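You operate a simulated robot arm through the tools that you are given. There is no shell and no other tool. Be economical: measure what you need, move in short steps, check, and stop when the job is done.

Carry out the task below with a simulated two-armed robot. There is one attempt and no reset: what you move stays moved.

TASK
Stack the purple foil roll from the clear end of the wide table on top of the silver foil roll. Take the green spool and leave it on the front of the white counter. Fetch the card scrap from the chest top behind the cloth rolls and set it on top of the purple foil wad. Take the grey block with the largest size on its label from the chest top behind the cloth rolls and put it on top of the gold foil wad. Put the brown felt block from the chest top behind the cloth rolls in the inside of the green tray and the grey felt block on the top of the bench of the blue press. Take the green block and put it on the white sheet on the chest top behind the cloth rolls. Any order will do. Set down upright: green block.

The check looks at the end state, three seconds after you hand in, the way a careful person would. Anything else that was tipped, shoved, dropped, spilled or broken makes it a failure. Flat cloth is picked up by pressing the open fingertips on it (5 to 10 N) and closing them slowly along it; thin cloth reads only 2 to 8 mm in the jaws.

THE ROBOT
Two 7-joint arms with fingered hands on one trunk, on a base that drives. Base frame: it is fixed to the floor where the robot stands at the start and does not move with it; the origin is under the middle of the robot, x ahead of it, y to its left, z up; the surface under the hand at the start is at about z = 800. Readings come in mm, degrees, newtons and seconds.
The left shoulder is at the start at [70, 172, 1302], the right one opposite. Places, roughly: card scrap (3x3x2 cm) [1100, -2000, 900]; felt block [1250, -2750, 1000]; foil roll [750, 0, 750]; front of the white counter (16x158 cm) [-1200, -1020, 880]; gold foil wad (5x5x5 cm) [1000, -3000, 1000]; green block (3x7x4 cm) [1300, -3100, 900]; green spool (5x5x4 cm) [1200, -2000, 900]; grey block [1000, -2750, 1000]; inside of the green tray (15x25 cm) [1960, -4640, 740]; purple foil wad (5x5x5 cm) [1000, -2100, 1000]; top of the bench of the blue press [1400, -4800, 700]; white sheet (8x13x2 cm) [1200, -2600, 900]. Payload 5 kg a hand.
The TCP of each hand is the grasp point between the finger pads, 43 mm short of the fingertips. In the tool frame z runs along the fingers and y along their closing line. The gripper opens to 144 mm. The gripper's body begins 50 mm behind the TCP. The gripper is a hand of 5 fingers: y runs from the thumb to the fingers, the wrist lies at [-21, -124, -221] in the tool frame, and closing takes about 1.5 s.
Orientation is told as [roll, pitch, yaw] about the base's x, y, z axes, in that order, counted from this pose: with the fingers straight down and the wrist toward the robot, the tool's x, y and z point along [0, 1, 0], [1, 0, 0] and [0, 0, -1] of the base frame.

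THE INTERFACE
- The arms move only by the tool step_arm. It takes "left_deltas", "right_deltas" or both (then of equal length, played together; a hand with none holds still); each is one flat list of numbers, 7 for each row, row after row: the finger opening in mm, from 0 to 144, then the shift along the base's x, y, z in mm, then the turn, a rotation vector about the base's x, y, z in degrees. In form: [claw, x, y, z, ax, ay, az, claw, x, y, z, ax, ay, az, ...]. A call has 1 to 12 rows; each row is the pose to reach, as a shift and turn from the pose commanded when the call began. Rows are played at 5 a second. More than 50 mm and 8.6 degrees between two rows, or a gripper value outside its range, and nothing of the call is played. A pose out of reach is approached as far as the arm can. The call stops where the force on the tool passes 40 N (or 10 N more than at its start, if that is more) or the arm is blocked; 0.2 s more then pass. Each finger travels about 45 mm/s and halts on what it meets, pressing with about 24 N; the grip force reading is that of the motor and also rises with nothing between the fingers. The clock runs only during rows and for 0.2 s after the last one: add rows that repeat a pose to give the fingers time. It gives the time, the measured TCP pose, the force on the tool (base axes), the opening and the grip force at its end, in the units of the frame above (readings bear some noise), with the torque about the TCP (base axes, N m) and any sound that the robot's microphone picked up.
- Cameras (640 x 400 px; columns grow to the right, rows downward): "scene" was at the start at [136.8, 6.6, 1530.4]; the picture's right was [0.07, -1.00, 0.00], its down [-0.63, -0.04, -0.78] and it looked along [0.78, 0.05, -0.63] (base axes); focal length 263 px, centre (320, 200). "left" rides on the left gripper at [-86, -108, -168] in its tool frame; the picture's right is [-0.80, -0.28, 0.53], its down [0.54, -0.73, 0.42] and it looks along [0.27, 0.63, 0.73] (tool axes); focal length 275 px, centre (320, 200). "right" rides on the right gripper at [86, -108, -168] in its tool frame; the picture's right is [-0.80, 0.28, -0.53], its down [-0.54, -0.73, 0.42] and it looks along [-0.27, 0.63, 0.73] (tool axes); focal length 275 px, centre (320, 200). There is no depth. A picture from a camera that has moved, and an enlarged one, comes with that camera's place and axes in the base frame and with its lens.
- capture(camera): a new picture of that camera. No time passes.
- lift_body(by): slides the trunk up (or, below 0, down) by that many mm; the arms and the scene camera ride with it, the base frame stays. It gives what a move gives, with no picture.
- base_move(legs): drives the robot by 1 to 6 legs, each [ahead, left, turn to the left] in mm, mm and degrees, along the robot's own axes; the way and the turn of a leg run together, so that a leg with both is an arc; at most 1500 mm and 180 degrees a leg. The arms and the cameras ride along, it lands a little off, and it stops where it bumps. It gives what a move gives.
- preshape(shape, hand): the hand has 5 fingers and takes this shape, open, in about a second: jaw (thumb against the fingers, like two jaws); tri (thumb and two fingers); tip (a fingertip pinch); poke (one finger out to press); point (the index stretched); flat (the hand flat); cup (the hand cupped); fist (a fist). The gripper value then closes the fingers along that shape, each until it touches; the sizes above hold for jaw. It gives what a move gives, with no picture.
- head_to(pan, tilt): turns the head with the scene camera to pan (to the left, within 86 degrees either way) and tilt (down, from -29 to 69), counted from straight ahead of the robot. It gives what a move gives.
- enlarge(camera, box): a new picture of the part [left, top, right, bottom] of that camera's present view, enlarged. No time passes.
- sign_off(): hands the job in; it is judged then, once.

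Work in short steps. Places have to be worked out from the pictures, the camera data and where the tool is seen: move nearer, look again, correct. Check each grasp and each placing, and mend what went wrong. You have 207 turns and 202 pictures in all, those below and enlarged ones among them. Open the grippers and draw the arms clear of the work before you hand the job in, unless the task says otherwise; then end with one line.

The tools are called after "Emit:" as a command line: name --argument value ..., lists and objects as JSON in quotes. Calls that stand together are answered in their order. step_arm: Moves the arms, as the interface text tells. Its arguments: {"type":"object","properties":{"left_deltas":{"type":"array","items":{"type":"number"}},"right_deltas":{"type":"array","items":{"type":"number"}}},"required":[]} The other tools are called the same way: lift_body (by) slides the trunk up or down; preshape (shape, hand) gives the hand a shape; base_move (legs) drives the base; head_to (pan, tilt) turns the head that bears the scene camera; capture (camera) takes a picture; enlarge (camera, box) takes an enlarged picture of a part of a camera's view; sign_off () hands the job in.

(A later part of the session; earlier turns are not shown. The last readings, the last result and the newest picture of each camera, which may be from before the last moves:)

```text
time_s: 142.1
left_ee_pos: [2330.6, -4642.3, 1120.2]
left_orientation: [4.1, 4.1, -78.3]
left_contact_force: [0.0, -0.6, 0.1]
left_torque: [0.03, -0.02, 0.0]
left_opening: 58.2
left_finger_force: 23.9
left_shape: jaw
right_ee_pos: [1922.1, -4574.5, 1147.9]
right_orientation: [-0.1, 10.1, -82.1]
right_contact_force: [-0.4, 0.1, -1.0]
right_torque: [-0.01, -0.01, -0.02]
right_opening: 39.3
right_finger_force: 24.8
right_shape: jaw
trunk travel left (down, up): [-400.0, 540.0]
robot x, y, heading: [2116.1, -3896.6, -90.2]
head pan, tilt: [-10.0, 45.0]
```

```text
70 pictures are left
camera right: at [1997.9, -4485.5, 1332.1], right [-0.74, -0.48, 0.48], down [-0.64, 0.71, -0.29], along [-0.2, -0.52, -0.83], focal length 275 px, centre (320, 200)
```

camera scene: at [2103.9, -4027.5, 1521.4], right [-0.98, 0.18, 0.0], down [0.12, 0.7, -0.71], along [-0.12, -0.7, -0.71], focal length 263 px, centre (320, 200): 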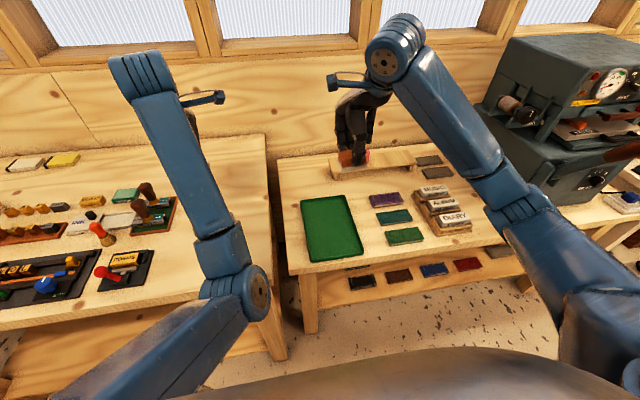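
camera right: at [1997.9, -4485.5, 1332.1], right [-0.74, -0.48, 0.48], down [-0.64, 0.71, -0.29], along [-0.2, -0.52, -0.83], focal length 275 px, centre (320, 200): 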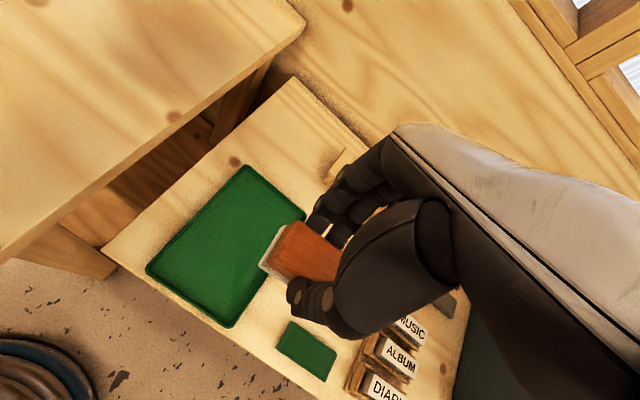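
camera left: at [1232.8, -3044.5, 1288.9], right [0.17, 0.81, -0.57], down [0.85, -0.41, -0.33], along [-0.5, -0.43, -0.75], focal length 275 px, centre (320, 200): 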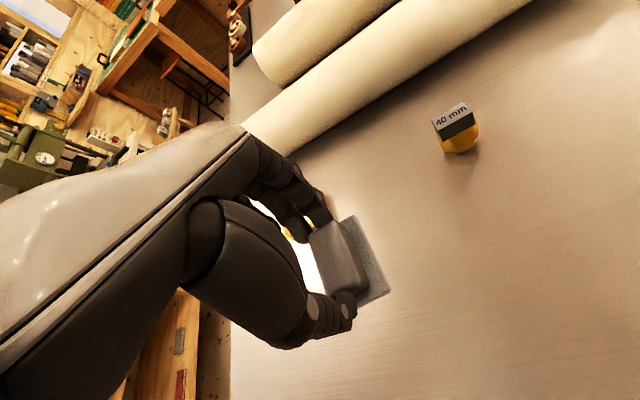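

Tray centre ≈(1957,-4655), floor about z 740. I carry the brown block over it and down to z≈940 and look.

Emit:
step_arm --right_deltas '[22, 10, -23, -20, 0, 0, 0, 22, 20, -46, -40, 0, 0, 0, 22, 30, -69, -65, 0, 0, 0, 22, 38, -91, -95, 0, 0, 0, 22, 38, -91, -135, 0, 0, 0, 22, 38, -91, -175, 0, 0, 0, 22, 38, -91, -208, 0, 0, 0, 22, 38, -91, -208, 0, 0, 0]'

Emit:
capture --camera "right"

Emit:
enlarge --camera "scene" --box '[260, 150, 420, 280]'

```text
time_s: 143.9
left_ee_pos: [2331.2, -4641.8, 1121.3]
left_orientation: [4.0, 4.0, -78.4]
left_contact_force: [0.5, -0.4, -0.1]
left_torque: [-0.04, 0.01, 0.05]
left_opening: 58.4
left_finger_force: 23.8
left_shape: jaw
right_ee_pos: [1960.8, -4664.0, 939.6]
right_orientation: [-0.1, 10.0, -82.3]
right_contact_force: [1.4, 0.8, -0.1]
right_torque: [-0.04, 0.0, 0.0]
right_opening: 39.4
right_finger_force: 23.8
right_shape: jaw
trunk travel left (down, up): [-400.0, 540.0]
robot x, y, heading: [2112.0, -3895.7, -90.2]
head pan, tilt: [-10.0, 45.0]
```

```text
69 pictures are left
camera right: at [2035.3, -4574.1, 1123.8], right [-0.74, -0.48, 0.48], down [-0.64, 0.71, -0.29], along [-0.2, -0.52, -0.83], focal length 275 px, centre (320, 200)
```

right: 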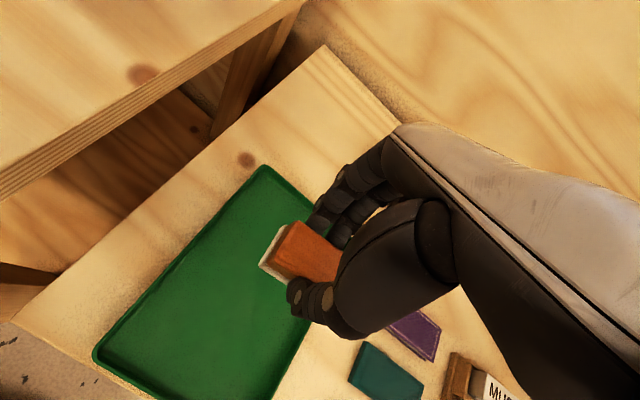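

```text
3.08 times, centred on (340, 215) of scene
camera zoom: at [2104.1, -4026.4, 1521.5], right [-0.98, 0.18, 0.0], down [0.13, 0.7, -0.71], along [-0.13, -0.7, -0.71], focal length 808 px, centre (258, 154)
```

zoom: 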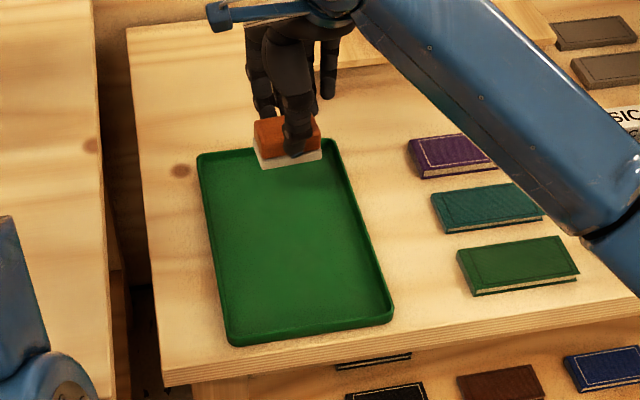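

Block is over the tray's far half; I shift (-4,+12) and lower to about 20 mm above its floor.

Emit:
step_arm --right_deltas '[22, -2, 6, -30, 0, 0, 0, 22, -4, 12, -65, 0, 0, 0, 22, -4, 12, -95, 0, 0, 0, 22, -4, 12, -115, 0, 0, 0, 22, -4, 12, -122, 0, 0, 0, 22, -4, 12, -122, 0, 0, 0]'

Emit:
enlarge --camera "right" --box '[140, 140, 400, 400]'

Emit:
enlarge --camera "scene" --box '[280, 180, 400, 280]'

```text
time_s: 145.3
left_ee_pos: [2330.2, -4641.4, 1121.2]
left_orientation: [4.1, 4.0, -78.5]
left_contact_force: [0.4, -0.2, -1.6]
left_torque: [0.0, 0.0, -0.01]
left_opening: 57.9
left_finger_force: 23.9
left_shape: jaw
right_ee_pos: [1956.8, -4652.4, 817.0]
right_orientation: [-0.3, 10.0, -82.2]
right_contact_force: [0.0, 1.1, -1.3]
right_torque: [0.01, 0.01, -0.01]
right_opening: 39.1
right_finger_force: 24.4
right_shape: jaw
trunk travel left (down, up): [-400.0, 540.0]
robot x, y, heading: [2117.9, -3893.9, -90.1]
head pan, tilt: [-10.0, 45.0]
```

```text
1.54 times, centred on (270, 270) of right
camera zoom: at [2032.2, -4563.7, 1002.3], right [-0.74, -0.48, 0.48], down [-0.64, 0.71, -0.29], along [-0.2, -0.52, -0.83], focal length 424 px, centre (397, 92)
```

zoom: 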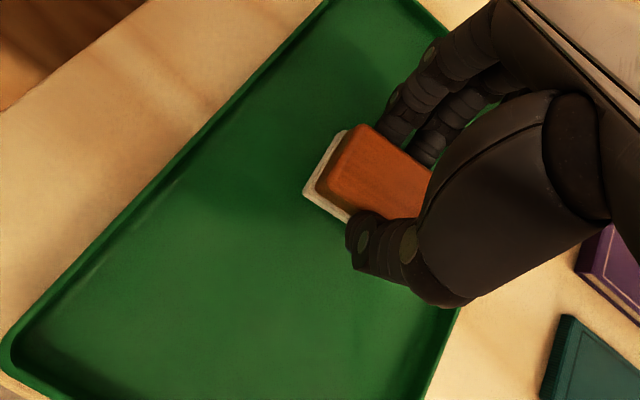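

```text
4.00 times, centred on (340, 230) of scene
camera zoom: at [2104.0, -4026.9, 1521.4], right [-0.98, 0.18, 0.0], down [0.13, 0.7, -0.71], along [-0.13, -0.7, -0.71], focal length 1050 px, centre (240, 80)
```

zoom: 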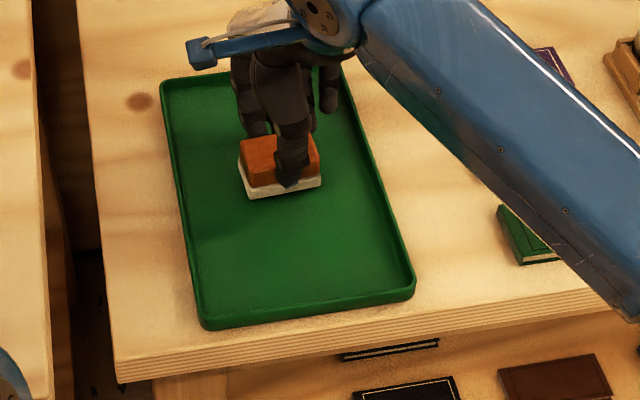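

Well inside. I shift +8 mm in x for finger clearance and lower to contact.

Emit:
step_arm --right_deltas '[22, 8, 0, -4, 0, 0, 0, 22, 8, 0, -8, 0, 0, 0, 22, 8, 0, -10, 0, 0, 0, 22, 8, 0, -10, 0, 0, 0]'

Emit:
enlarge --camera "scene" --box '[280, 180, 400, 280]'

```text
time_s: 146.3
left_ee_pos: [2330.0, -4641.4, 1120.0]
left_orientation: [4.1, 3.9, -78.4]
left_contact_force: [-0.2, -0.1, 0.3]
left_torque: [0.01, 0.0, 0.01]
left_opening: 58.2
left_finger_force: 24.0
left_shape: jaw
right_ee_pos: [1965.1, -4651.8, 809.3]
right_orientation: [-0.1, 10.1, -82.2]
right_contact_force: [0.3, 0.1, 2.2]
right_torque: [-0.04, -0.03, 0.01]
right_opening: 39.5
right_finger_force: 23.7
right_shape: jaw
trunk travel left (down, up): [-400.0, 540.0]
robot x, y, heading: [2118.3, -3896.1, -90.3]
head pan, tilt: [-10.0, 45.0]
```

```text
4.00 times, centred on (340, 230) of scene
camera zoom: at [2104.0, -4026.6, 1521.5], right [-0.98, 0.18, 0.0], down [0.13, 0.7, -0.71], along [-0.13, -0.7, -0.71], focal length 1050 px, centre (240, 80)
```

zoom: 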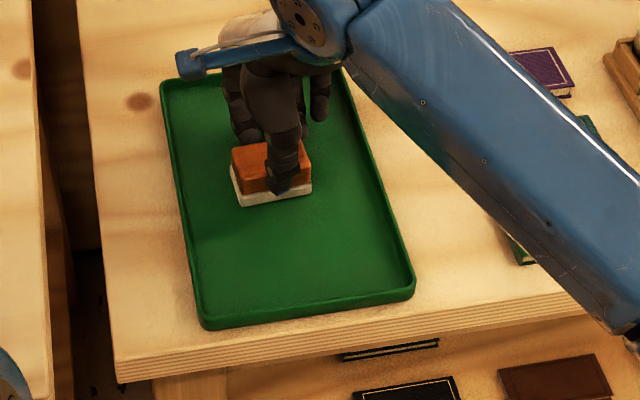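

Contact starting (≈3 N change, z 808). One more millimetre or two, then release.

Emit:
step_arm --right_deltas '[22, 0, 0, -1.5, 0, 0, 0, 22, 0, 0, -1.5, 0, 0, 0]'

```text
time_s: 146.9
left_ee_pos: [2329.3, -4641.9, 1121.0]
left_orientation: [4.1, 4.0, -78.4]
left_contact_force: [0.0, 0.6, 0.0]
left_torque: [0.0, 0.01, 0.02]
left_opening: 58.3
left_finger_force: 24.3
left_shape: jaw
right_ee_pos: [1965.4, -4653.7, 808.2]
right_orientation: [-0.1, 9.9, -82.3]
right_contact_force: [-0.5, -0.9, 8.7]
right_torque: [-0.19, 0.02, 0.03]
right_opening: 39.5
right_finger_force: 23.8
right_shape: jaw
trunk travel left (down, up): [-400.0, 540.0]
robot x, y, heading: [2118.6, -3895.9, -89.9]
head pan, tilt: [-10.0, 45.0]
```

Seated (8.7 N). I release and rise.

Emit:
step_arm --right_deltas '[41, 0, 0, 1, 0, 0, 0, 46, 0, 0, 1, 0, 0, 0, 52, 0, 0, 1, 0, 0, 0, 60, 0, 0, 2, 0, 0, 0, 68, 0, 0, 4, 0, 0, 0, 72, 0, 0, 20, 0, 0, 0, 72, 0, 0, 60, 0, 0, 0, 72, 0, 0, 105, 0, 0, 0, 72, 0, 20, 150, 0, 0, 0, 72, 0, 40, 190, 0, 0, 0, 72, 0, 60, 230, 0, 0, 0, 72, 0, 60, 270, 0, 0, 0]'

Emit:
enlarge --camera "scene" --box '[280, 180, 400, 280]'

```text
time_s: 149.5
left_ee_pos: [2329.1, -4642.1, 1121.5]
left_orientation: [4.1, 4.0, -78.5]
left_contact_force: [-0.7, -0.3, -0.3]
left_torque: [0.01, -0.04, 0.01]
left_opening: 57.7
left_finger_force: 24.3
left_shape: jaw
right_ee_pos: [1965.3, -4591.2, 1074.1]
right_orientation: [-0.1, 10.1, -82.2]
right_contact_force: [0.5, 0.3, -0.6]
right_torque: [0.03, 0.04, 0.01]
right_opening: 71.5
right_finger_force: 0.0
right_shape: jaw
trunk travel left (down, up): [-400.0, 540.0]
robot x, y, heading: [2120.0, -3894.9, -90.2]
head pan, tilt: [-10.0, 45.0]
```

```text
4.00 times, centred on (340, 230) of scene
camera zoom: at [2103.2, -4026.6, 1521.3], right [-0.98, 0.18, 0.0], down [0.13, 0.7, -0.71], along [-0.12, -0.7, -0.71], focal length 1050 px, centre (240, 80)
```

zoom: 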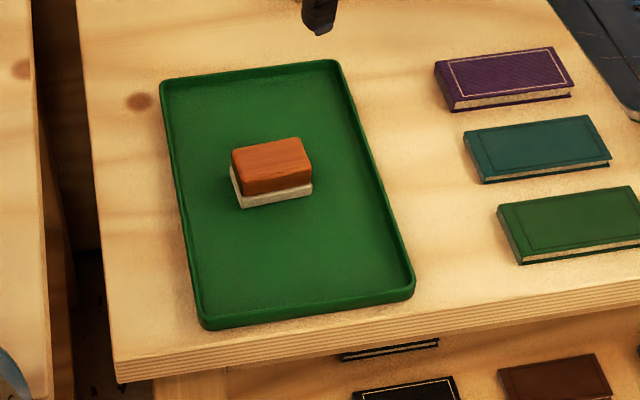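

Brown block lies in the tray. Before moving sideways I pull both hands back toward the robot (clear of the press) and level the left hand's tilt.

Emit:
step_arm --left_deltas '[42, -10, 35, 0, 0.1, 1.4, -1.2, 42, -20, 70, 0, 0.2, 2.8, -2.4, 42, -30, 105, 0, 0.3, 4.1, -3.6, 42, -40, 110, 0, 0.3, 4.1, -3.6, 42, -40, 110, 0, 0.3, 4.1, -3.6]' --right_deltas '[72, 0, 45, 10, 0, 0, 0, 72, 0, 90, 20, 0, 0, 0, 72, 0, 130, 30, 0, 0, 0, 72, 0, 165, 40, 0, 0, 0, 72, 0, 165, 40, 0, 0, 0]'

Emit:
capture --camera "left"

```text
time_s: 150.9
left_ee_pos: [2374.5, -4582.2, 1084.7]
left_orientation: [6.1, 1.9, -77.5]
left_contact_force: [-0.2, -0.2, -0.7]
left_torque: [-0.01, -0.02, 0.0]
left_opening: 58.1
left_finger_force: 23.8
left_shape: jaw
left hand out of reach, approached as far as the arm can: row 1, 2, 3, 4, 5
right_ee_pos: [1965.7, -4428.2, 1114.1]
right_orientation: [-0.1, 10.1, -82.4]
right_contact_force: [0.6, 0.3, 0.7]
right_torque: [0.0, 0.03, 0.01]
right_opening: 72.1
right_finger_force: 0.1
right_shape: jaw
trunk travel left (down, up): [-400.0, 540.0]
robot x, y, heading: [2118.1, -3899.7, -90.3]
head pan, tilt: [-10.0, 45.0]
stopped in row 5 (left hand): the arm was blocked; the commanded pose is now the measured one
```

```text
63 pictures are left
camera left: at [2249.5, -4503.0, 1246.0], right [-0.79, 0.14, -0.6], down [0.41, 0.85, -0.34], along [0.47, -0.51, -0.72], focal length 275 px, centre (320, 200)
```

left: 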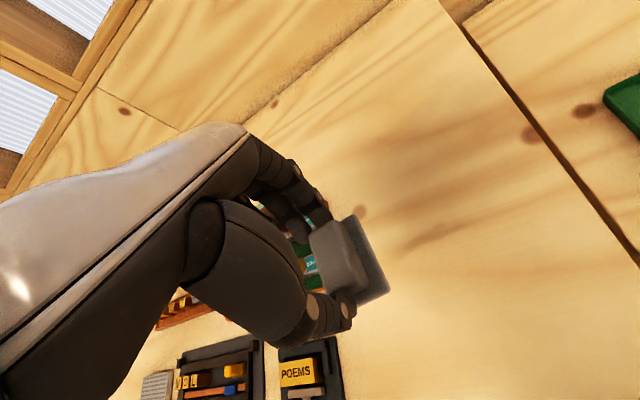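

The left arm is against a joint limit at this wrist yaw. I turn it back toward the neutral heading (yaw -90) while extending forward a little.

Emit:
step_arm --left_deltas '[42, 0, -20, 0, 0.6, 1.6, -3.1, 42, 0, -40, 0, 1.2, 3.2, -6.2, 42, 0, -60, 5, 1.8, 4.8, -9.4, 42, 0, -80, 10, 2.4, 6.4, -12.5, 42, 0, -80, 10, 2.4, 6.4, -12.5]'

```text
time_s: 152.1
left_ee_pos: [2370.7, -4660.9, 1093.3]
left_orientation: [-0.6, 5.1, -90.5]
left_contact_force: [-0.2, -0.3, 0.1]
left_torque: [-0.04, 0.04, -0.01]
left_opening: 58.1
left_finger_force: 23.8
left_shape: jaw
right_ee_pos: [1964.9, -4427.8, 1114.5]
right_orientation: [-0.1, 10.1, -82.2]
right_contact_force: [-0.7, 0.6, 0.7]
right_torque: [-0.06, -0.01, 0.0]
right_opening: 71.8
right_finger_force: 0.0
right_shape: jaw
trunk travel left (down, up): [-400.0, 540.0]
robot x, y, heading: [2117.6, -3895.3, -90.3]
head pan, tilt: [-10.0, 45.0]
```

Good – orientation restored. Now I pull it back toward the robot.

Emit:
step_arm --left_deltas '[42, -10, 30, 5, 0, 0, 0, 42, -20, 60, 10, 0, 0, 0, 42, -30, 90, 15, 0, 0, 0, 42, -40, 110, 20, 0, 0, 0, 42, -40, 110, 20, 0, 0, 0]'

```text
time_s: 153.5
left_ee_pos: [2407.6, -4620.7, 1102.8]
left_orientation: [3.3, 4.9, -87.0]
left_contact_force: [-0.8, 0.3, -0.2]
left_torque: [0.03, -0.05, 0.0]
left_opening: 58.0
left_finger_force: 24.3
left_shape: jaw
left hand out of reach, approached as far as the arm can: row 2, 3, 4, 5
right_ee_pos: [1964.6, -4427.7, 1113.2]
right_orientation: [-0.1, 10.1, -82.2]
right_contact_force: [-0.1, 0.0, -0.3]
right_torque: [0.0, -0.01, 0.03]
right_opening: 71.7
right_finger_force: 0.1
right_shape: jaw
trunk travel left (down, up): [-400.0, 540.0]
robot x, y, heading: [2120.3, -3901.0, -90.1]
head pan, tilt: [-10.0, 45.0]
stopped in row 5 (left hand): the arm was blocked; the commanded pose is now the measured one
```

The left arm cannot come back at this height. I sidestep 300 mm right first, then will lower the hand where it has more freedom.

Emit:
base_move --legs '[[0, -300, 0]]'

Emit:
step_arm --left_deltas '[42, 0, 0, -30, 0, 1.6, -1.5, 42, 0, 0, -65, -0.1, 3.3, -3, 42, 0, 0, -100, -0.1, 3.3, -3, 42, 0, 15, -130, -0.1, 3.3, -3, 42, 0, 40, -140, -0.1, 3.3, -3, 42, -10, 65, -140, -0.1, 3.3, -3, 42, -20, 80, -140, -0.1, 3.3, -3, 42, -20, 80, -140, -0.1, 3.3, -3]'

Emit:
head_to --pan -20 --tilt 42

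Emit:
capture --camera "scene"

```text
time_s: 155.6
left_ee_pos: [2105.2, -4618.8, 1101.8]
left_orientation: [3.3, 5.0, -86.7]
left_contact_force: [1.0, 0.5, 0.3]
left_torque: [0.03, 0.0, -0.02]
left_opening: 58.1
left_finger_force: 23.7
left_shape: jaw
right_ee_pos: [1663.3, -4429.1, 1113.4]
right_orientation: [0.0, 10.2, -82.0]
right_contact_force: [0.4, 0.0, 0.0]
right_torque: [-0.01, -0.04, -0.01]
right_opening: 71.7
right_finger_force: 0.0
right_shape: jaw
trunk travel left (down, up): [-400.0, 540.0]
robot x, y, heading: [1815.2, -3898.4, -89.8]
head pan, tilt: [-10.0, 45.0]
```

```text
time_s: 157.6
left_ee_pos: [2107.7, -4551.7, 983.2]
left_orientation: [1.8, 3.0, -88.8]
left_contact_force: [0.8, 0.5, -0.4]
left_torque: [0.0, 0.02, 0.0]
left_opening: 58.1
left_finger_force: 24.5
left_shape: jaw
right_ee_pos: [1663.8, -4427.7, 1115.3]
right_orientation: [0.0, 10.1, -82.0]
right_contact_force: [-0.2, 0.0, 0.0]
right_torque: [0.0, 0.02, -0.02]
right_opening: 72.0
right_finger_force: 0.1
right_shape: jaw
trunk travel left (down, up): [-400.0, 540.0]
robot x, y, heading: [1812.4, -3896.6, -90.0]
head pan, tilt: [-10.0, 45.0]
stopped in row 8 (left hand): the arm was blocked; the commanded pose is now the measured one
```

```text
time_s: 158.3
left_ee_pos: [2108.5, -4551.2, 984.0]
left_orientation: [1.9, 2.8, -88.8]
left_contact_force: [-0.4, 0.3, 0.5]
left_torque: [-0.03, 0.0, -0.03]
left_opening: 57.9
left_finger_force: 24.0
left_shape: jaw
right_ee_pos: [1663.2, -4428.1, 1112.7]
right_orientation: [-0.1, 10.0, -81.9]
right_contact_force: [0.3, 0.5, 0.3]
right_torque: [-0.04, -0.02, -0.02]
right_opening: 71.9
right_finger_force: 0.0
right_shape: jaw
trunk travel left (down, up): [-400.0, 540.0]
robot x, y, heading: [1814.3, -3899.1, -90.1]
head pan, tilt: [-20.0, 42.0]
```

```text
62 pictures are left
camera scene: at [1785.1, -4024.8, 1525.7], right [-0.94, 0.34, 0.0], down [0.23, 0.63, -0.74], along [-0.25, -0.7, -0.67], focal length 263 px, centre (320, 200)
```

scene: 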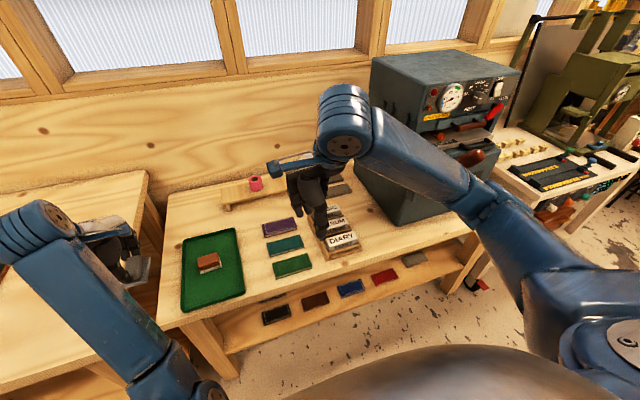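

The free spot between book stand and press is ≈(1340,-4545). I correct the left hand's orientation while moving it inward, and raise the right hand out of the way.

Emit:
step_arm --left_deltas '[42, -25, 0, 0, 0.7, 0.6, -0.4, 42, -50, 0, 0, 1.4, 1.2, -0.8, 42, -75, 0, 0, 2, 1.8, -1.2, 42, -100, 0, 0, 2, 1.8, -1.2, 42, -100, 0, 0, 2, 1.8, -1.2]' --right_deltas '[72, 0, 10, 30, 0, 0, 0, 72, 0, 20, 60, 0, 0, 0, 72, 0, 30, 90, 0, 0, 0, 72, 0, 30, 110, 0, 0, 0, 72, 0, 30, 110, 0, 0, 0]'

```text
time_s: 159.7
left_ee_pos: [2032.5, -4563.6, 1007.4]
left_orientation: [2.1, 2.4, -88.6]
left_contact_force: [0.0, 0.6, -0.4]
left_torque: [-0.01, 0.0, 0.03]
left_opening: 58.0
left_finger_force: 23.3
left_shape: jaw
right_ee_pos: [1662.6, -4400.5, 1225.9]
right_orientation: [-0.1, 10.1, -82.2]
right_contact_force: [0.6, -0.2, 0.2]
right_torque: [0.0, -0.03, 0.04]
right_opening: 71.7
right_finger_force: 0.0
right_shape: jaw
trunk travel left (down, up): [-400.0, 540.0]
robot x, y, heading: [1812.0, -3895.5, -90.3]
head pan, tilt: [-20.0, 42.0]
stopped in row 5 (left hand): the arm was blocked; the commanded pose is now the measured one
```

The left arm is limited but stable; I use the base to position it. Sidestep 600 mm right, then look.

Emit:
base_move --legs '[[0, -600, 0]]'

Emit:
head_to --pan 10 --tilt 45

Emit:
capture --camera "scene"

Emit:
capture --camera "left"

```text
time_s: 163.1
left_ee_pos: [1446.6, -4564.9, 1006.3]
left_orientation: [2.1, 2.4, -88.0]
left_contact_force: [0.2, -0.2, -0.6]
left_torque: [0.0, 0.01, -0.04]
left_opening: 58.1
left_finger_force: 23.9
left_shape: jaw
right_ee_pos: [1075.8, -4402.7, 1224.8]
right_orientation: [-0.1, 10.1, -81.6]
right_contact_force: [-0.1, -0.1, -0.5]
right_torque: [0.03, 0.0, 0.01]
right_opening: 72.2
right_finger_force: 0.0
right_shape: jaw
trunk travel left (down, up): [-400.0, 540.0]
robot x, y, heading: [1221.5, -3897.5, -89.7]
head pan, tilt: [-20.0, 42.0]
```

```text
time_s: 164.0
left_ee_pos: [1449.2, -4565.5, 1007.6]
left_orientation: [2.1, 2.5, -88.1]
left_contact_force: [0.3, -0.3, -0.6]
left_torque: [0.02, 0.01, -0.01]
left_opening: 58.0
left_finger_force: 24.2
left_shape: jaw
right_ee_pos: [1076.2, -4402.6, 1224.5]
right_orientation: [-0.1, 10.1, -81.5]
right_contact_force: [-0.7, -0.2, 0.5]
right_torque: [0.0, -0.02, 0.0]
right_opening: 72.0
right_finger_force: 0.0
right_shape: jaw
trunk travel left (down, up): [-400.0, 540.0]
robot x, y, heading: [1224.9, -3897.2, -89.4]
head pan, tilt: [10.0, 45.0]
```

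```text
61 pictures are left
camera scene: at [1237.3, -4028.9, 1521.4], right [-0.98, -0.18, 0.0], down [-0.13, 0.7, -0.71], along [0.13, -0.7, -0.71], focal length 263 px, centre (320, 200)
```

scene: 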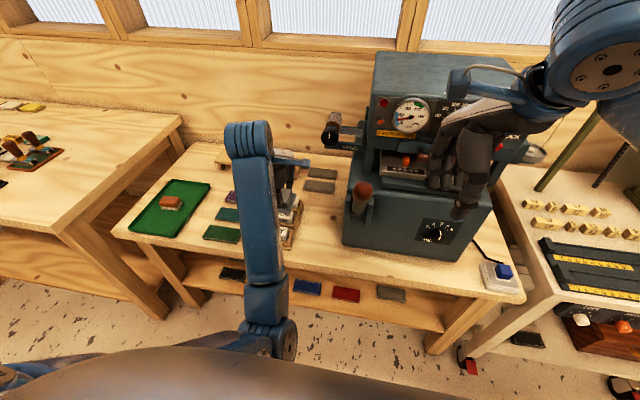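

```text
60 pictures are left
camera left: at [1350.0, -4466.2, 1174.7], right [-0.79, 0.28, -0.55], down [0.53, 0.76, -0.37], along [0.31, -0.58, -0.75], focal length 275 px, centre (320, 200)
```

left: 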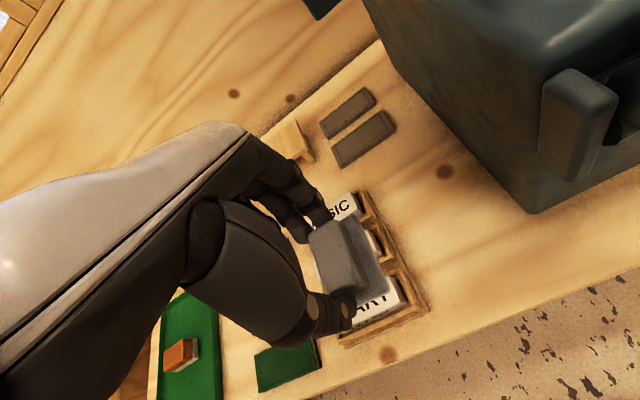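

The free area is x 1248–1434, y -4484…-4750. I lower the left hand to ≈930 and level it before the last sidestep.

Emit:
step_arm --left_deltas '[42, 0, -5, -20, 1.2, 1.1, 0, 42, 0, -10, -40, 2.5, 2.2, 0, 42, 0, -15, -60, 2.5, 2.2, 0, 42, 0, -15, -75, 2.5, 2.2, 0, 42, 0, -15, -75, 2.5, 2.2, 0]'

```text
time_s: 165.2
left_ee_pos: [1444.5, -4579.9, 930.2]
left_orientation: [-0.1, 5.2, -88.3]
left_contact_force: [-0.7, -0.2, 0.2]
left_torque: [0.0, 0.04, 0.05]
left_opening: 58.0
left_finger_force: 24.0
left_shape: jaw
right_ee_pos: [1076.0, -4402.5, 1224.8]
right_orientation: [-0.1, 10.1, -81.5]
right_contact_force: [-0.5, 0.8, -0.6]
right_torque: [0.02, 0.0, 0.0]
right_opening: 72.1
right_finger_force: 0.1
right_shape: jaw
trunk travel left (down, up): [-400.0, 540.0]
robot x, y, heading: [1224.8, -3901.4, -89.5]
head pan, tilt: [10.0, 45.0]
```

Level now. I move the left arm itself -97 mm in x.

Emit:
step_arm --left_deltas '[42, -33, 3, 0, 0, 0, 0, 42, -66, 6, 0, 0, 0, 0, 42, -97, 8, -10, 0, 0, 0, 42, -97, 8, -30, 0, 0, 0, 42, -97, 8, -30, 0, 0, 0]'

Emit:
capture --camera "left"

Emit:
enlarge --camera "scene" --box '[220, 110, 420, 300]'

```text
time_s: 166.6
left_ee_pos: [1385.2, -4611.8, 958.0]
left_orientation: [3.0, -0.8, -86.6]
left_contact_force: [-0.5, 1.2, -0.2]
left_torque: [0.0, 0.0, -0.01]
left_opening: 57.9
left_finger_force: 24.1
left_shape: jaw
right_ee_pos: [1075.0, -4402.9, 1224.8]
right_orientation: [0.0, 10.1, -81.6]
right_contact_force: [0.2, 0.9, 0.5]
right_torque: [0.02, 0.01, -0.06]
right_opening: 72.3
right_finger_force: 0.1
right_shape: jaw
trunk travel left (down, up): [-400.0, 540.0]
robot x, y, heading: [1218.1, -3898.8, -89.5]
head pan, tilt: [10.0, 45.0]
stopped in row 5 (left hand): the arm was blocked; the commanded pose is now the measured one
```

```text
59 pictures are left
camera left: at [1283.9, -4505.9, 1118.0], right [-0.78, 0.23, -0.58], down [0.52, 0.75, -0.4], along [0.34, -0.62, -0.71], focal length 275 px, centre (320, 200)
```

left: 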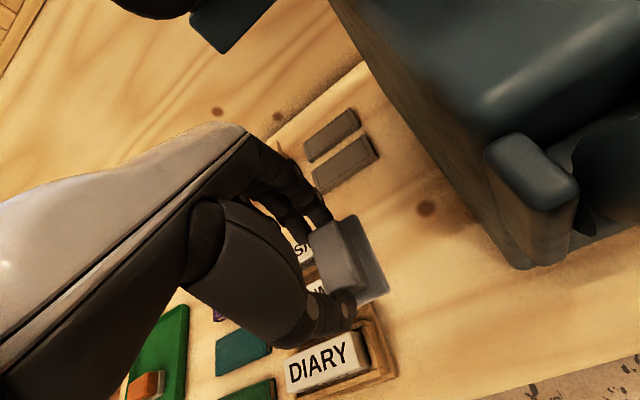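

```text
2.11 times, centred on (320, 205) of scene
camera zoom: at [1237.2, -4029.0, 1521.4], right [-0.98, -0.18, 0.0], down [-0.13, 0.7, -0.71], along [0.13, -0.69, -0.71], focal length 553 px, centre (320, 190)
```

zoom: 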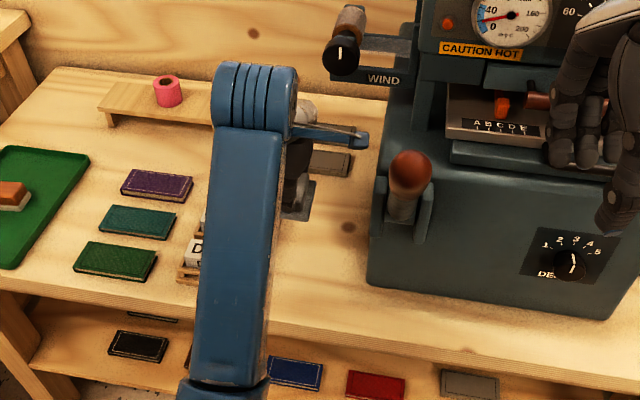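

The arm runs into its limit when moved inward. I return it to the good pose and will use the base instead.

Emit:
step_arm --left_deltas '[42, 20, 10, -5, 1.9, 1.1, -0.5, 42, 40, 20, -15, 3.8, 2.2, -1, 42, 60, 30, -28, 5.6, 3.3, -1.5, 42, 60, 30, -28, 5.6, 3.3, -1.5, 42, 60, 30, -28, 5.6, 3.3, -1.5]'

```text
time_s: 167.8
left_ee_pos: [1443.2, -4581.1, 927.9]
left_orientation: [-0.5, 5.2, -88.4]
left_contact_force: [0.4, -0.6, 0.0]
left_torque: [-0.01, 0.0, -0.01]
left_opening: 57.9
left_finger_force: 23.9
left_shape: jaw
right_ee_pos: [1077.1, -4403.2, 1224.9]
right_orientation: [0.0, 10.1, -81.6]
right_contact_force: [-0.1, 0.0, 0.2]
right_torque: [-0.02, 0.0, -0.03]
right_opening: 71.9
right_finger_force: 0.0
right_shape: jaw
trunk travel left (down, up): [-400.0, 540.0]
robot x, y, heading: [1222.2, -3895.4, -89.5]
head pan, tilt: [10.0, 45.0]
```

Back at the good pose. Sidestep 96 mm right with the base.

Emit:
base_move --legs '[[0, -96, 0]]'

Emit:
capture --camera "left"

Emit:
enlarge --camera "scene" --box '[180, 110, 380, 300]'

```text
time_s: 169.0
left_ee_pos: [1343.2, -4582.8, 928.5]
left_orientation: [-0.3, 5.1, -88.4]
left_contact_force: [-1.0, -0.3, -0.6]
left_torque: [0.02, 0.0, -0.01]
left_opening: 58.0
left_finger_force: 23.9
left_shape: jaw
right_ee_pos: [976.1, -4404.2, 1224.7]
right_orientation: [-0.1, 10.1, -81.6]
right_contact_force: [0.1, 0.3, -0.2]
right_torque: [0.0, -0.05, -0.02]
right_opening: 71.8
right_finger_force: 0.1
right_shape: jaw
trunk travel left (down, up): [-400.0, 540.0]
robot x, y, heading: [1126.8, -3897.3, -89.4]
head pan, tilt: [10.0, 45.0]
```

```text
57 pictures are left
camera left: at [1254.5, -4490.6, 1105.0], right [-0.81, 0.31, -0.5], down [0.52, 0.78, -0.36], along [0.28, -0.55, -0.79], focal length 275 px, centre (320, 200)
```

left: 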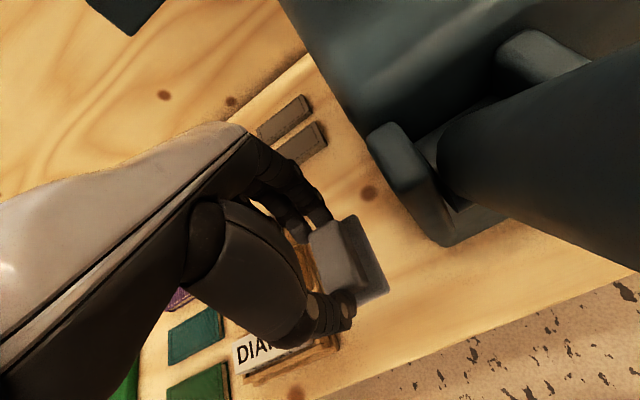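

```text
2.11 times, centred on (280, 205) of scene
camera zoom: at [1137.8, -4029.8, 1521.4], right [-0.98, -0.18, 0.0], down [-0.13, 0.7, -0.71], along [0.13, -0.7, -0.71], focal length 553 px, centre (404, 190)
```

zoom: 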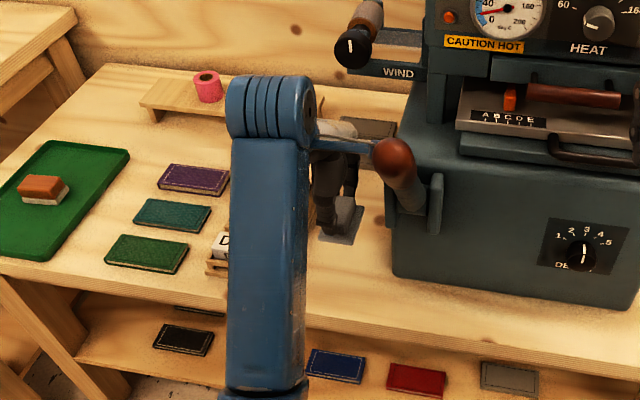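

The wrist camera is near the press lever; I back the base 25 mm and 10 mm left to keep clear, still leaving the block well on the bench.

Emit:
base_move --legs '[[-25, 10, 0]]'

Emit:
step_arm --left_deltas '[42, 0, 0, -30, 0, 0, 0, 42, 0, 0, -60, 0, 0, 0, 42, 0, 0, -85, 0, 0, 0, 42, 0, 0, -100, 0, 0, 0, 42, 0, 0, -100, 0, 0, 0]'

Emit:
capture --camera "left"

Emit:
enlarge --camera "scene" --box '[220, 130, 380, 290]'

```text
time_s: 169.8
left_ee_pos: [1352.0, -4560.3, 925.9]
left_orientation: [-0.3, 5.3, -88.5]
left_contact_force: [0.7, -0.4, -0.8]
left_torque: [0.07, 0.0, -0.02]
left_opening: 58.0
left_finger_force: 23.7
left_shape: jaw
right_ee_pos: [984.1, -4383.8, 1222.8]
right_orientation: [0.0, 10.3, -81.6]
right_contact_force: [-0.7, 0.6, -0.2]
right_torque: [0.07, -0.07, -0.01]
right_opening: 71.9
right_finger_force: 0.1
right_shape: jaw
trunk travel left (down, up): [-400.0, 540.0]
robot x, y, heading: [1131.9, -3875.5, -89.5]
head pan, tilt: [10.0, 45.0]
```

```text
time_s: 171.0
left_ee_pos: [1352.6, -4557.1, 828.5]
left_orientation: [-0.4, 5.2, -88.4]
left_contact_force: [0.0, 0.3, -1.2]
left_torque: [-0.03, 0.01, 0.01]
left_opening: 57.8
left_finger_force: 24.1
left_shape: jaw
right_ee_pos: [984.3, -4379.5, 1224.8]
right_orientation: [-0.2, 10.2, -81.7]
right_contact_force: [-0.6, 0.0, 1.0]
right_torque: [-0.03, 0.02, 0.01]
right_opening: 71.7
right_finger_force: 0.1
right_shape: jaw
trunk travel left (down, up): [-400.0, 540.0]
robot x, y, heading: [1133.7, -3877.8, -89.4]
head pan, tilt: [10.0, 45.0]
```

```text
55 pictures are left
camera left: at [1262.6, -4465.6, 1005.6], right [-0.81, 0.31, -0.5], down [0.52, 0.77, -0.36], along [0.28, -0.55, -0.79], focal length 275 px, centre (320, 200)
```

left: 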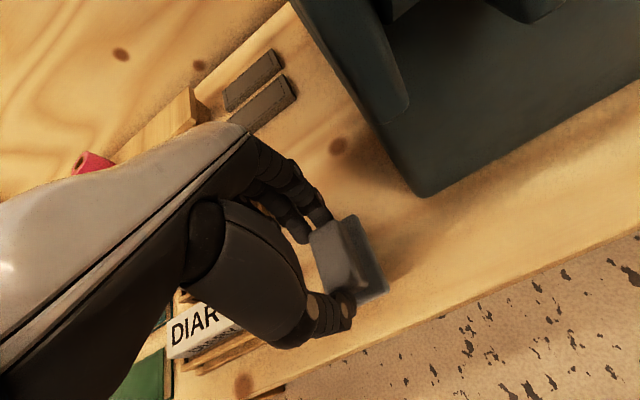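

```text
2.50 times, centred on (300, 210) of scene
camera zoom: at [1147.4, -4005.2, 1521.5], right [-0.98, -0.18, 0.0], down [-0.13, 0.7, -0.71], along [0.13, -0.7, -0.71], focal length 656 px, centre (370, 175)
```

zoom: 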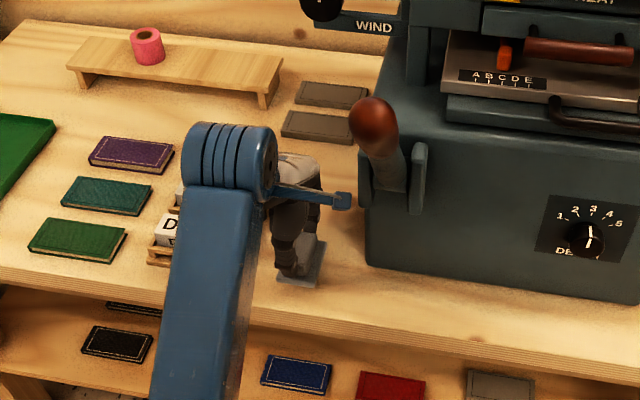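

I extend 22 mm further onto the bench and lower toward contact.

Emit:
step_arm --left_deltas '[42, 0, -12, 0, 0, 0, 0, 42, 0, -22, -6, 0, 0, 0, 42, 0, -22, -12, 0, 0, 0, 42, 0, -22, -16, 0, 0, 0, 42, 0, -22, -16, 0, 0, 0]'

Emit:
enlarge --camera "left" --box '[150, 150, 470, 400]'

```text
time_s: 172.2
left_ee_pos: [1352.3, -4581.2, 811.8]
left_orientation: [-0.4, 5.2, -88.5]
left_contact_force: [-0.5, -0.4, 0.2]
left_torque: [0.0, 0.02, -0.05]
left_opening: 57.9
left_finger_force: 24.2
left_shape: jaw
right_ee_pos: [984.0, -4380.4, 1224.8]
right_orientation: [-0.1, 10.1, -81.8]
right_contact_force: [0.8, -0.2, -0.9]
right_torque: [-0.02, -0.03, 0.01]
right_opening: 72.0
right_finger_force: 0.0
right_shape: jaw
trunk travel left (down, up): [-400.0, 540.0]
robot x, y, heading: [1129.2, -3875.5, -89.7]
head pan, tilt: [10.0, 45.0]
```

```text
1.60 times, centred on (310, 275) of left
camera zoom: at [1263.2, -4488.9, 988.9], right [-0.81, 0.31, -0.5], down [0.52, 0.77, -0.36], along [0.28, -0.55, -0.79], focal length 440 px, centre (336, 80)
```

zoom: 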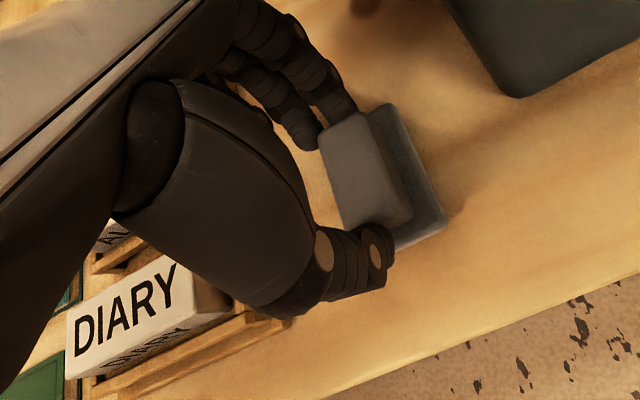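

Emit:
step_arm --left_deltas '[42, 0, 0, -2, 0, 0, 0, 42, 0, 0, -4, 0, 0, 0, 42, 0, 0, -4, 0, 0, 0]'

```text
time_s: 173.0
left_ee_pos: [1351.1, -4578.9, 809.3]
left_orientation: [-0.4, 5.2, -88.5]
left_contact_force: [-0.1, 0.4, -0.6]
left_torque: [-0.01, -0.01, 0.0]
left_opening: 58.0
left_finger_force: 23.9
left_shape: jaw
right_ee_pos: [986.1, -4378.5, 1225.6]
right_orientation: [-0.1, 10.1, -81.8]
right_contact_force: [-0.5, -0.6, 0.1]
right_torque: [-0.01, -0.01, -0.01]
right_opening: 71.8
right_finger_force: 0.0
right_shape: jaw
trunk travel left (down, up): [-400.0, 540.0]
robot x, y, heading: [1131.5, -3874.7, -89.6]
head pan, tilt: [10.0, 45.0]
```

Emit:
step_arm --left_deltas '[42, 0, 0, -2, 0, 0, 0, 42, 0, 0, -3, 0, 0, 0, 42, 0, 0, -3, 0, 0, 0]'

Emit:
enlarge --camera "left" --box '[290, 200, 450, 300]'

```text
time_s: 173.8
left_ee_pos: [1352.3, -4581.5, 805.0]
left_orientation: [-0.5, 5.1, -88.5]
left_contact_force: [-0.2, 1.0, 2.0]
left_torque: [-0.08, 0.02, 0.02]
left_opening: 58.3
left_finger_force: 23.6
left_shape: jaw
right_ee_pos: [985.0, -4379.9, 1225.9]
right_orientation: [-0.1, 10.1, -81.7]
right_contact_force: [-0.6, 0.1, -0.1]
right_torque: [0.0, -0.01, -0.01]
right_opening: 71.8
right_finger_force: 0.1
right_shape: jaw
trunk travel left (down, up): [-400.0, 540.0]
robot x, y, heading: [1131.4, -3873.1, -89.5]
head pan, tilt: [10.0, 45.0]
```

```text
4.00 times, centred on (370, 250) of left
camera zoom: at [1263.0, -4488.6, 981.9], right [-0.81, 0.31, -0.5], down [0.52, 0.77, -0.36], along [0.28, -0.55, -0.79], focal length 1101 px, centre (120, 0)
```

zoom: 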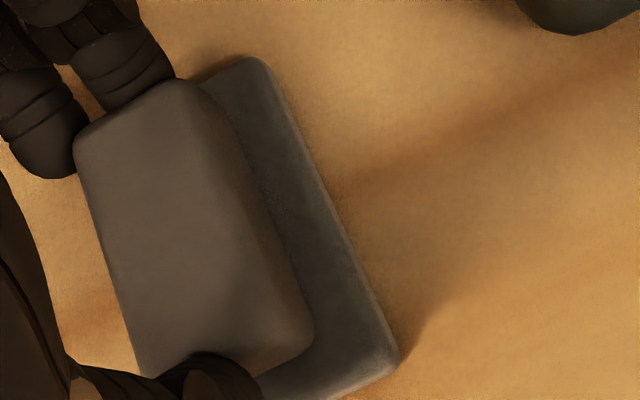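

First contact (≈3 N). One more millimetre, then release.

Emit:
step_arm --left_deltas '[42, 0, 0, -1.5, 0, 0, 0, 42, 0, 0, -1.5, 0, 0, 0, 60, 0, 0, -1, 0, 0, 0, 64, 0, 0, -1, 0, 0, 0, 68, 0, 0, -1, 0, 0, 0, 74, 0, 0, 0, 0, 0, 0, 80, 0, 0, 0, 0, 0, 0, 80, 0, 0, 0, 0, 0, 0]'

Emit:
enlarge --camera "left" --box '[210, 150, 450, 350]'

```text
time_s: 175.6
left_ee_pos: [1351.4, -4581.1, 805.9]
left_orientation: [-0.5, 5.1, -88.4]
left_contact_force: [-0.7, -0.1, 0.8]
left_torque: [0.03, -0.01, 0.03]
left_opening: 79.7
left_finger_force: 0.1
left_shape: jaw
right_ee_pos: [986.0, -4380.1, 1225.9]
right_orientation: [0.0, 10.0, -81.6]
right_contact_force: [0.8, 1.0, -0.4]
right_torque: [0.01, 0.0, 0.0]
right_opening: 72.0
right_finger_force: 0.1
right_shape: jaw
trunk travel left (down, up): [-400.0, 540.0]
robot x, y, heading: [1131.2, -3875.2, -89.5]
head pan, tilt: [10.0, 45.0]
```

```text
2.00 times, centred on (330, 250) of left
camera zoom: at [1263.1, -4489.1, 982.3], right [-0.81, 0.31, -0.5], down [0.52, 0.77, -0.36], along [0.28, -0.55, -0.79], focal length 551 px, centre (300, 100)
```

zoom: 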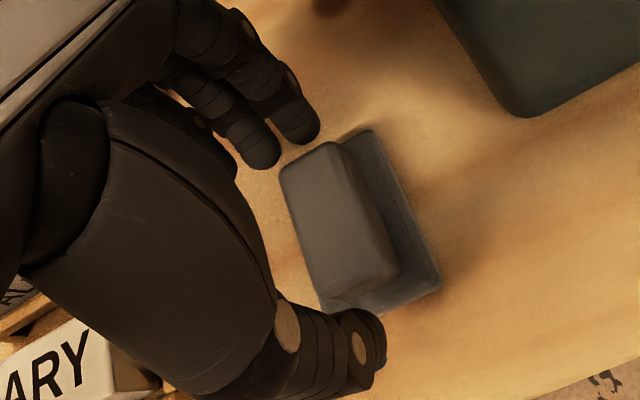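

Released cleanly. I rise 55 mm, back the base away, and then raise further.

Emit:
step_arm --left_deltas '[80, 0, 0, 20, 0, 0, 0, 80, 0, 0, 45, 0, 0, 0, 80, 0, 0, 60, 0, 0, 0, 80, 0, 0, 60, 0, 0, 0]'

Emit:
head_to --pan -60 --tilt 30

Emit:
capture --camera "scene"

Emit:
head_to --pan 75 --tilt 30

Emit:
capture --camera "scene"

```text
time_s: 176.6
left_ee_pos: [1351.6, -4579.0, 865.0]
left_orientation: [-0.4, 5.2, -88.5]
left_contact_force: [-0.6, -0.7, -0.5]
left_torque: [0.01, -0.03, 0.04]
left_opening: 79.8
left_finger_force: 0.1
left_shape: jaw
right_ee_pos: [985.6, -4378.9, 1225.8]
right_orientation: [-0.1, 10.2, -81.7]
right_contact_force: [0.1, 1.0, 0.8]
right_torque: [-0.01, 0.01, 0.0]
right_opening: 71.9
right_finger_force: 0.1
right_shape: jaw
trunk travel left (down, up): [-400.0, 540.0]
robot x, y, heading: [1130.0, -3874.4, -89.4]
head pan, tilt: [10.0, 45.0]
```

```text
time_s: 178.0
left_ee_pos: [1353.2, -4579.9, 864.5]
left_orientation: [-0.4, 5.1, -88.5]
left_contact_force: [0.3, -0.3, 0.1]
left_torque: [-0.04, 0.0, 0.04]
left_opening: 79.5
left_finger_force: 0.1
left_shape: jaw
right_ee_pos: [985.7, -4378.7, 1226.2]
right_orientation: [-0.1, 10.1, -81.6]
right_contact_force: [0.4, -0.1, -0.4]
right_torque: [-0.03, -0.02, -0.03]
right_opening: 71.9
right_finger_force: 0.1
right_shape: jaw
trunk travel left (down, up): [-400.0, 540.0]
robot x, y, heading: [1131.1, -3876.7, -89.4]
head pan, tilt: [-60.0, 30.0]
```

```text
50 pictures are left
camera scene: at [1054.7, -3971.6, 1544.0], right [-0.51, 0.86, 0.0], down [0.43, 0.25, -0.87], along [-0.75, -0.44, -0.5], focal length 263 px, centre (320, 200)
```

scene: 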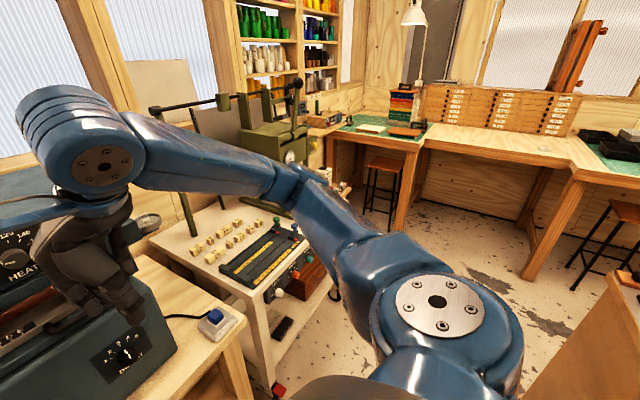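

```text
time_s: 180.2
left_ee_pos: [1353.1, -4579.8, 865.3]
left_orientation: [-0.4, 5.1, -88.5]
left_contact_force: [0.1, 0.0, -0.1]
left_torque: [0.03, 0.02, -0.02]
left_opening: 79.5
left_finger_force: 0.1
left_shape: jaw
right_ee_pos: [986.1, -4378.5, 1225.4]
right_orientation: [-0.1, 10.0, -81.7]
right_contact_force: [0.7, 0.2, -0.8]
right_torque: [0.0, -0.01, 0.01]
right_opening: 71.9
right_finger_force: 0.2
right_shape: jaw
trunk travel left (down, up): [-400.0, 540.0]
robot x, y, heading: [1133.4, -3880.2, -89.5]
head pan, tilt: [75.0, 30.0]
```

```text
49 pictures are left
camera scene: at [1220.2, -3948.5, 1544.1], right [-0.25, -0.97, 0.0], down [-0.48, 0.13, -0.87], along [0.84, -0.22, -0.5], focal length 263 px, centre (320, 200)
```

scene: 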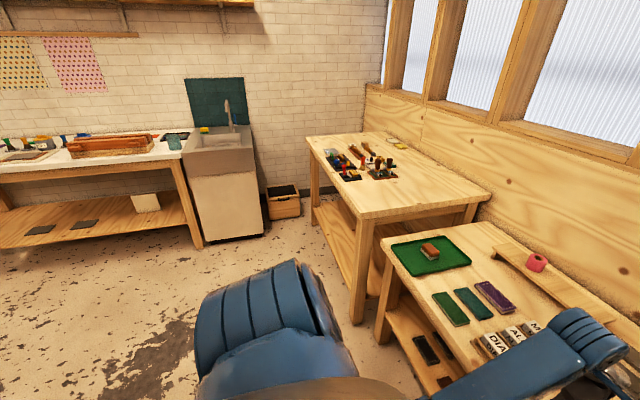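

Floor toward +x is as before. I raise the left hand 70 mm, then sidestep left out of the bench bay.

Emit:
step_arm --left_deltas '[80, 0, 0, 25, 0, 0, 0, 80, 0, 0, 50, 0, 0, 0, 80, 0, 0, 75, 0, 0, 0, 80, 0, 0, 75, 0, 0, 0]'

Emit:
head_to --pan 12 --tilt 42

Emit:
capture --camera "scene"

```text
time_s: 181.2
left_ee_pos: [1352.7, -4580.1, 939.8]
left_orientation: [-0.5, 5.1, -88.5]
left_contact_force: [0.4, 0.5, 0.7]
left_torque: [0.0, -0.01, -0.04]
left_opening: 79.6
left_finger_force: 0.2
left_shape: jaw
right_ee_pos: [984.9, -4379.3, 1225.6]
right_orientation: [-0.1, 10.1, -81.7]
right_contact_force: [0.2, 0.6, 1.1]
right_torque: [0.0, 0.02, 0.0]
right_opening: 71.8
right_finger_force: 0.1
right_shape: jaw
trunk travel left (down, up): [-400.0, 540.0]
robot x, y, heading: [1131.5, -3879.6, -89.8]
head pan, tilt: [75.0, 30.0]
```

```text
time_s: 182.5
left_ee_pos: [1351.8, -4580.6, 938.5]
left_orientation: [-0.4, 5.0, -88.5]
left_contact_force: [0.3, 0.1, -0.8]
left_torque: [0.02, 0.01, 0.0]
left_opening: 79.7
left_finger_force: 0.0
left_shape: jaw
right_ee_pos: [986.7, -4378.9, 1224.4]
right_orientation: [-0.1, 10.1, -81.6]
right_contact_force: [0.6, 0.3, -0.3]
right_torque: [-0.04, -0.01, 0.0]
right_opening: 71.7
right_finger_force: 0.0
right_shape: jaw
trunk travel left (down, up): [-400.0, 540.0]
robot x, y, heading: [1134.2, -3873.6, -89.4]
head pan, tilt: [12.0, 42.0]
```

```text
48 pictures are left
camera scene: at [1150.7, -4007.4, 1525.8], right [-0.98, -0.22, 0.0], down [-0.14, 0.65, -0.74], along [0.16, -0.73, -0.67], focal length 263 px, centre (320, 200)
```

scene: 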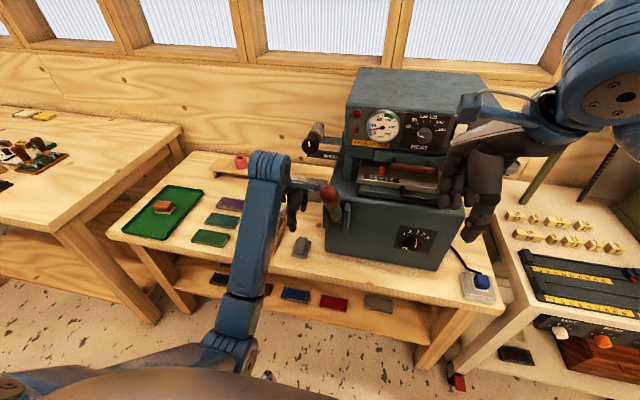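

Grey block is standing well on the bench. I sidestep 400 mm left, then raise the left hand before going on.

Emit:
base_move --legs '[[0, 400, 0]]'

Emit:
step_arm --left_deltas '[80, 10, -15, 35, 0, 0, 0, 80, 20, -30, 70, 0, 0, 0, 80, 30, -45, 105, 0, 0, 0, 80, 40, -60, 140, 0, 0, 0, 80, 50, -70, 175, 0, 0, 0, 80, 50, -70, 200, 0, 0, 0, 80, 50, -70, 200, 0, 0, 0]'

```text
time_s: 185.0
left_ee_pos: [1743.2, -4579.7, 938.6]
left_orientation: [-0.4, 5.0, -88.9]
left_contact_force: [-0.9, -0.1, -0.7]
left_torque: [-0.02, -0.01, 0.04]
left_opening: 79.7
left_finger_force: 0.0
left_shape: jaw
right_ee_pos: [1378.6, -4376.9, 1224.9]
right_orientation: [-0.1, 10.0, -82.1]
right_contact_force: [0.0, -0.2, 0.6]
right_torque: [0.0, 0.05, 0.04]
right_opening: 71.6
right_finger_force: 0.0
right_shape: jaw
trunk travel left (down, up): [-400.0, 540.0]
robot x, y, heading: [1526.7, -3875.3, -89.9]
head pan, tilt: [12.0, 42.0]
```

```text
time_s: 186.6
left_ee_pos: [1794.7, -4648.4, 1138.2]
left_orientation: [-0.3, 5.2, -89.0]
left_contact_force: [0.1, -0.2, 0.3]
left_torque: [0.0, -0.01, 0.02]
left_opening: 79.7
left_finger_force: 0.1
left_shape: jaw
right_ee_pos: [1377.7, -4377.9, 1224.7]
right_orientation: [-0.1, 10.1, -82.1]
right_contact_force: [-0.7, 0.0, -0.5]
right_torque: [-0.01, -0.01, 0.0]
right_opening: 71.7
right_finger_force: 0.1
right_shape: jaw
trunk travel left (down, up): [-400.0, 540.0]
robot x, y, heading: [1530.4, -3870.9, -89.9]
head pan, tilt: [12.0, 42.0]
```

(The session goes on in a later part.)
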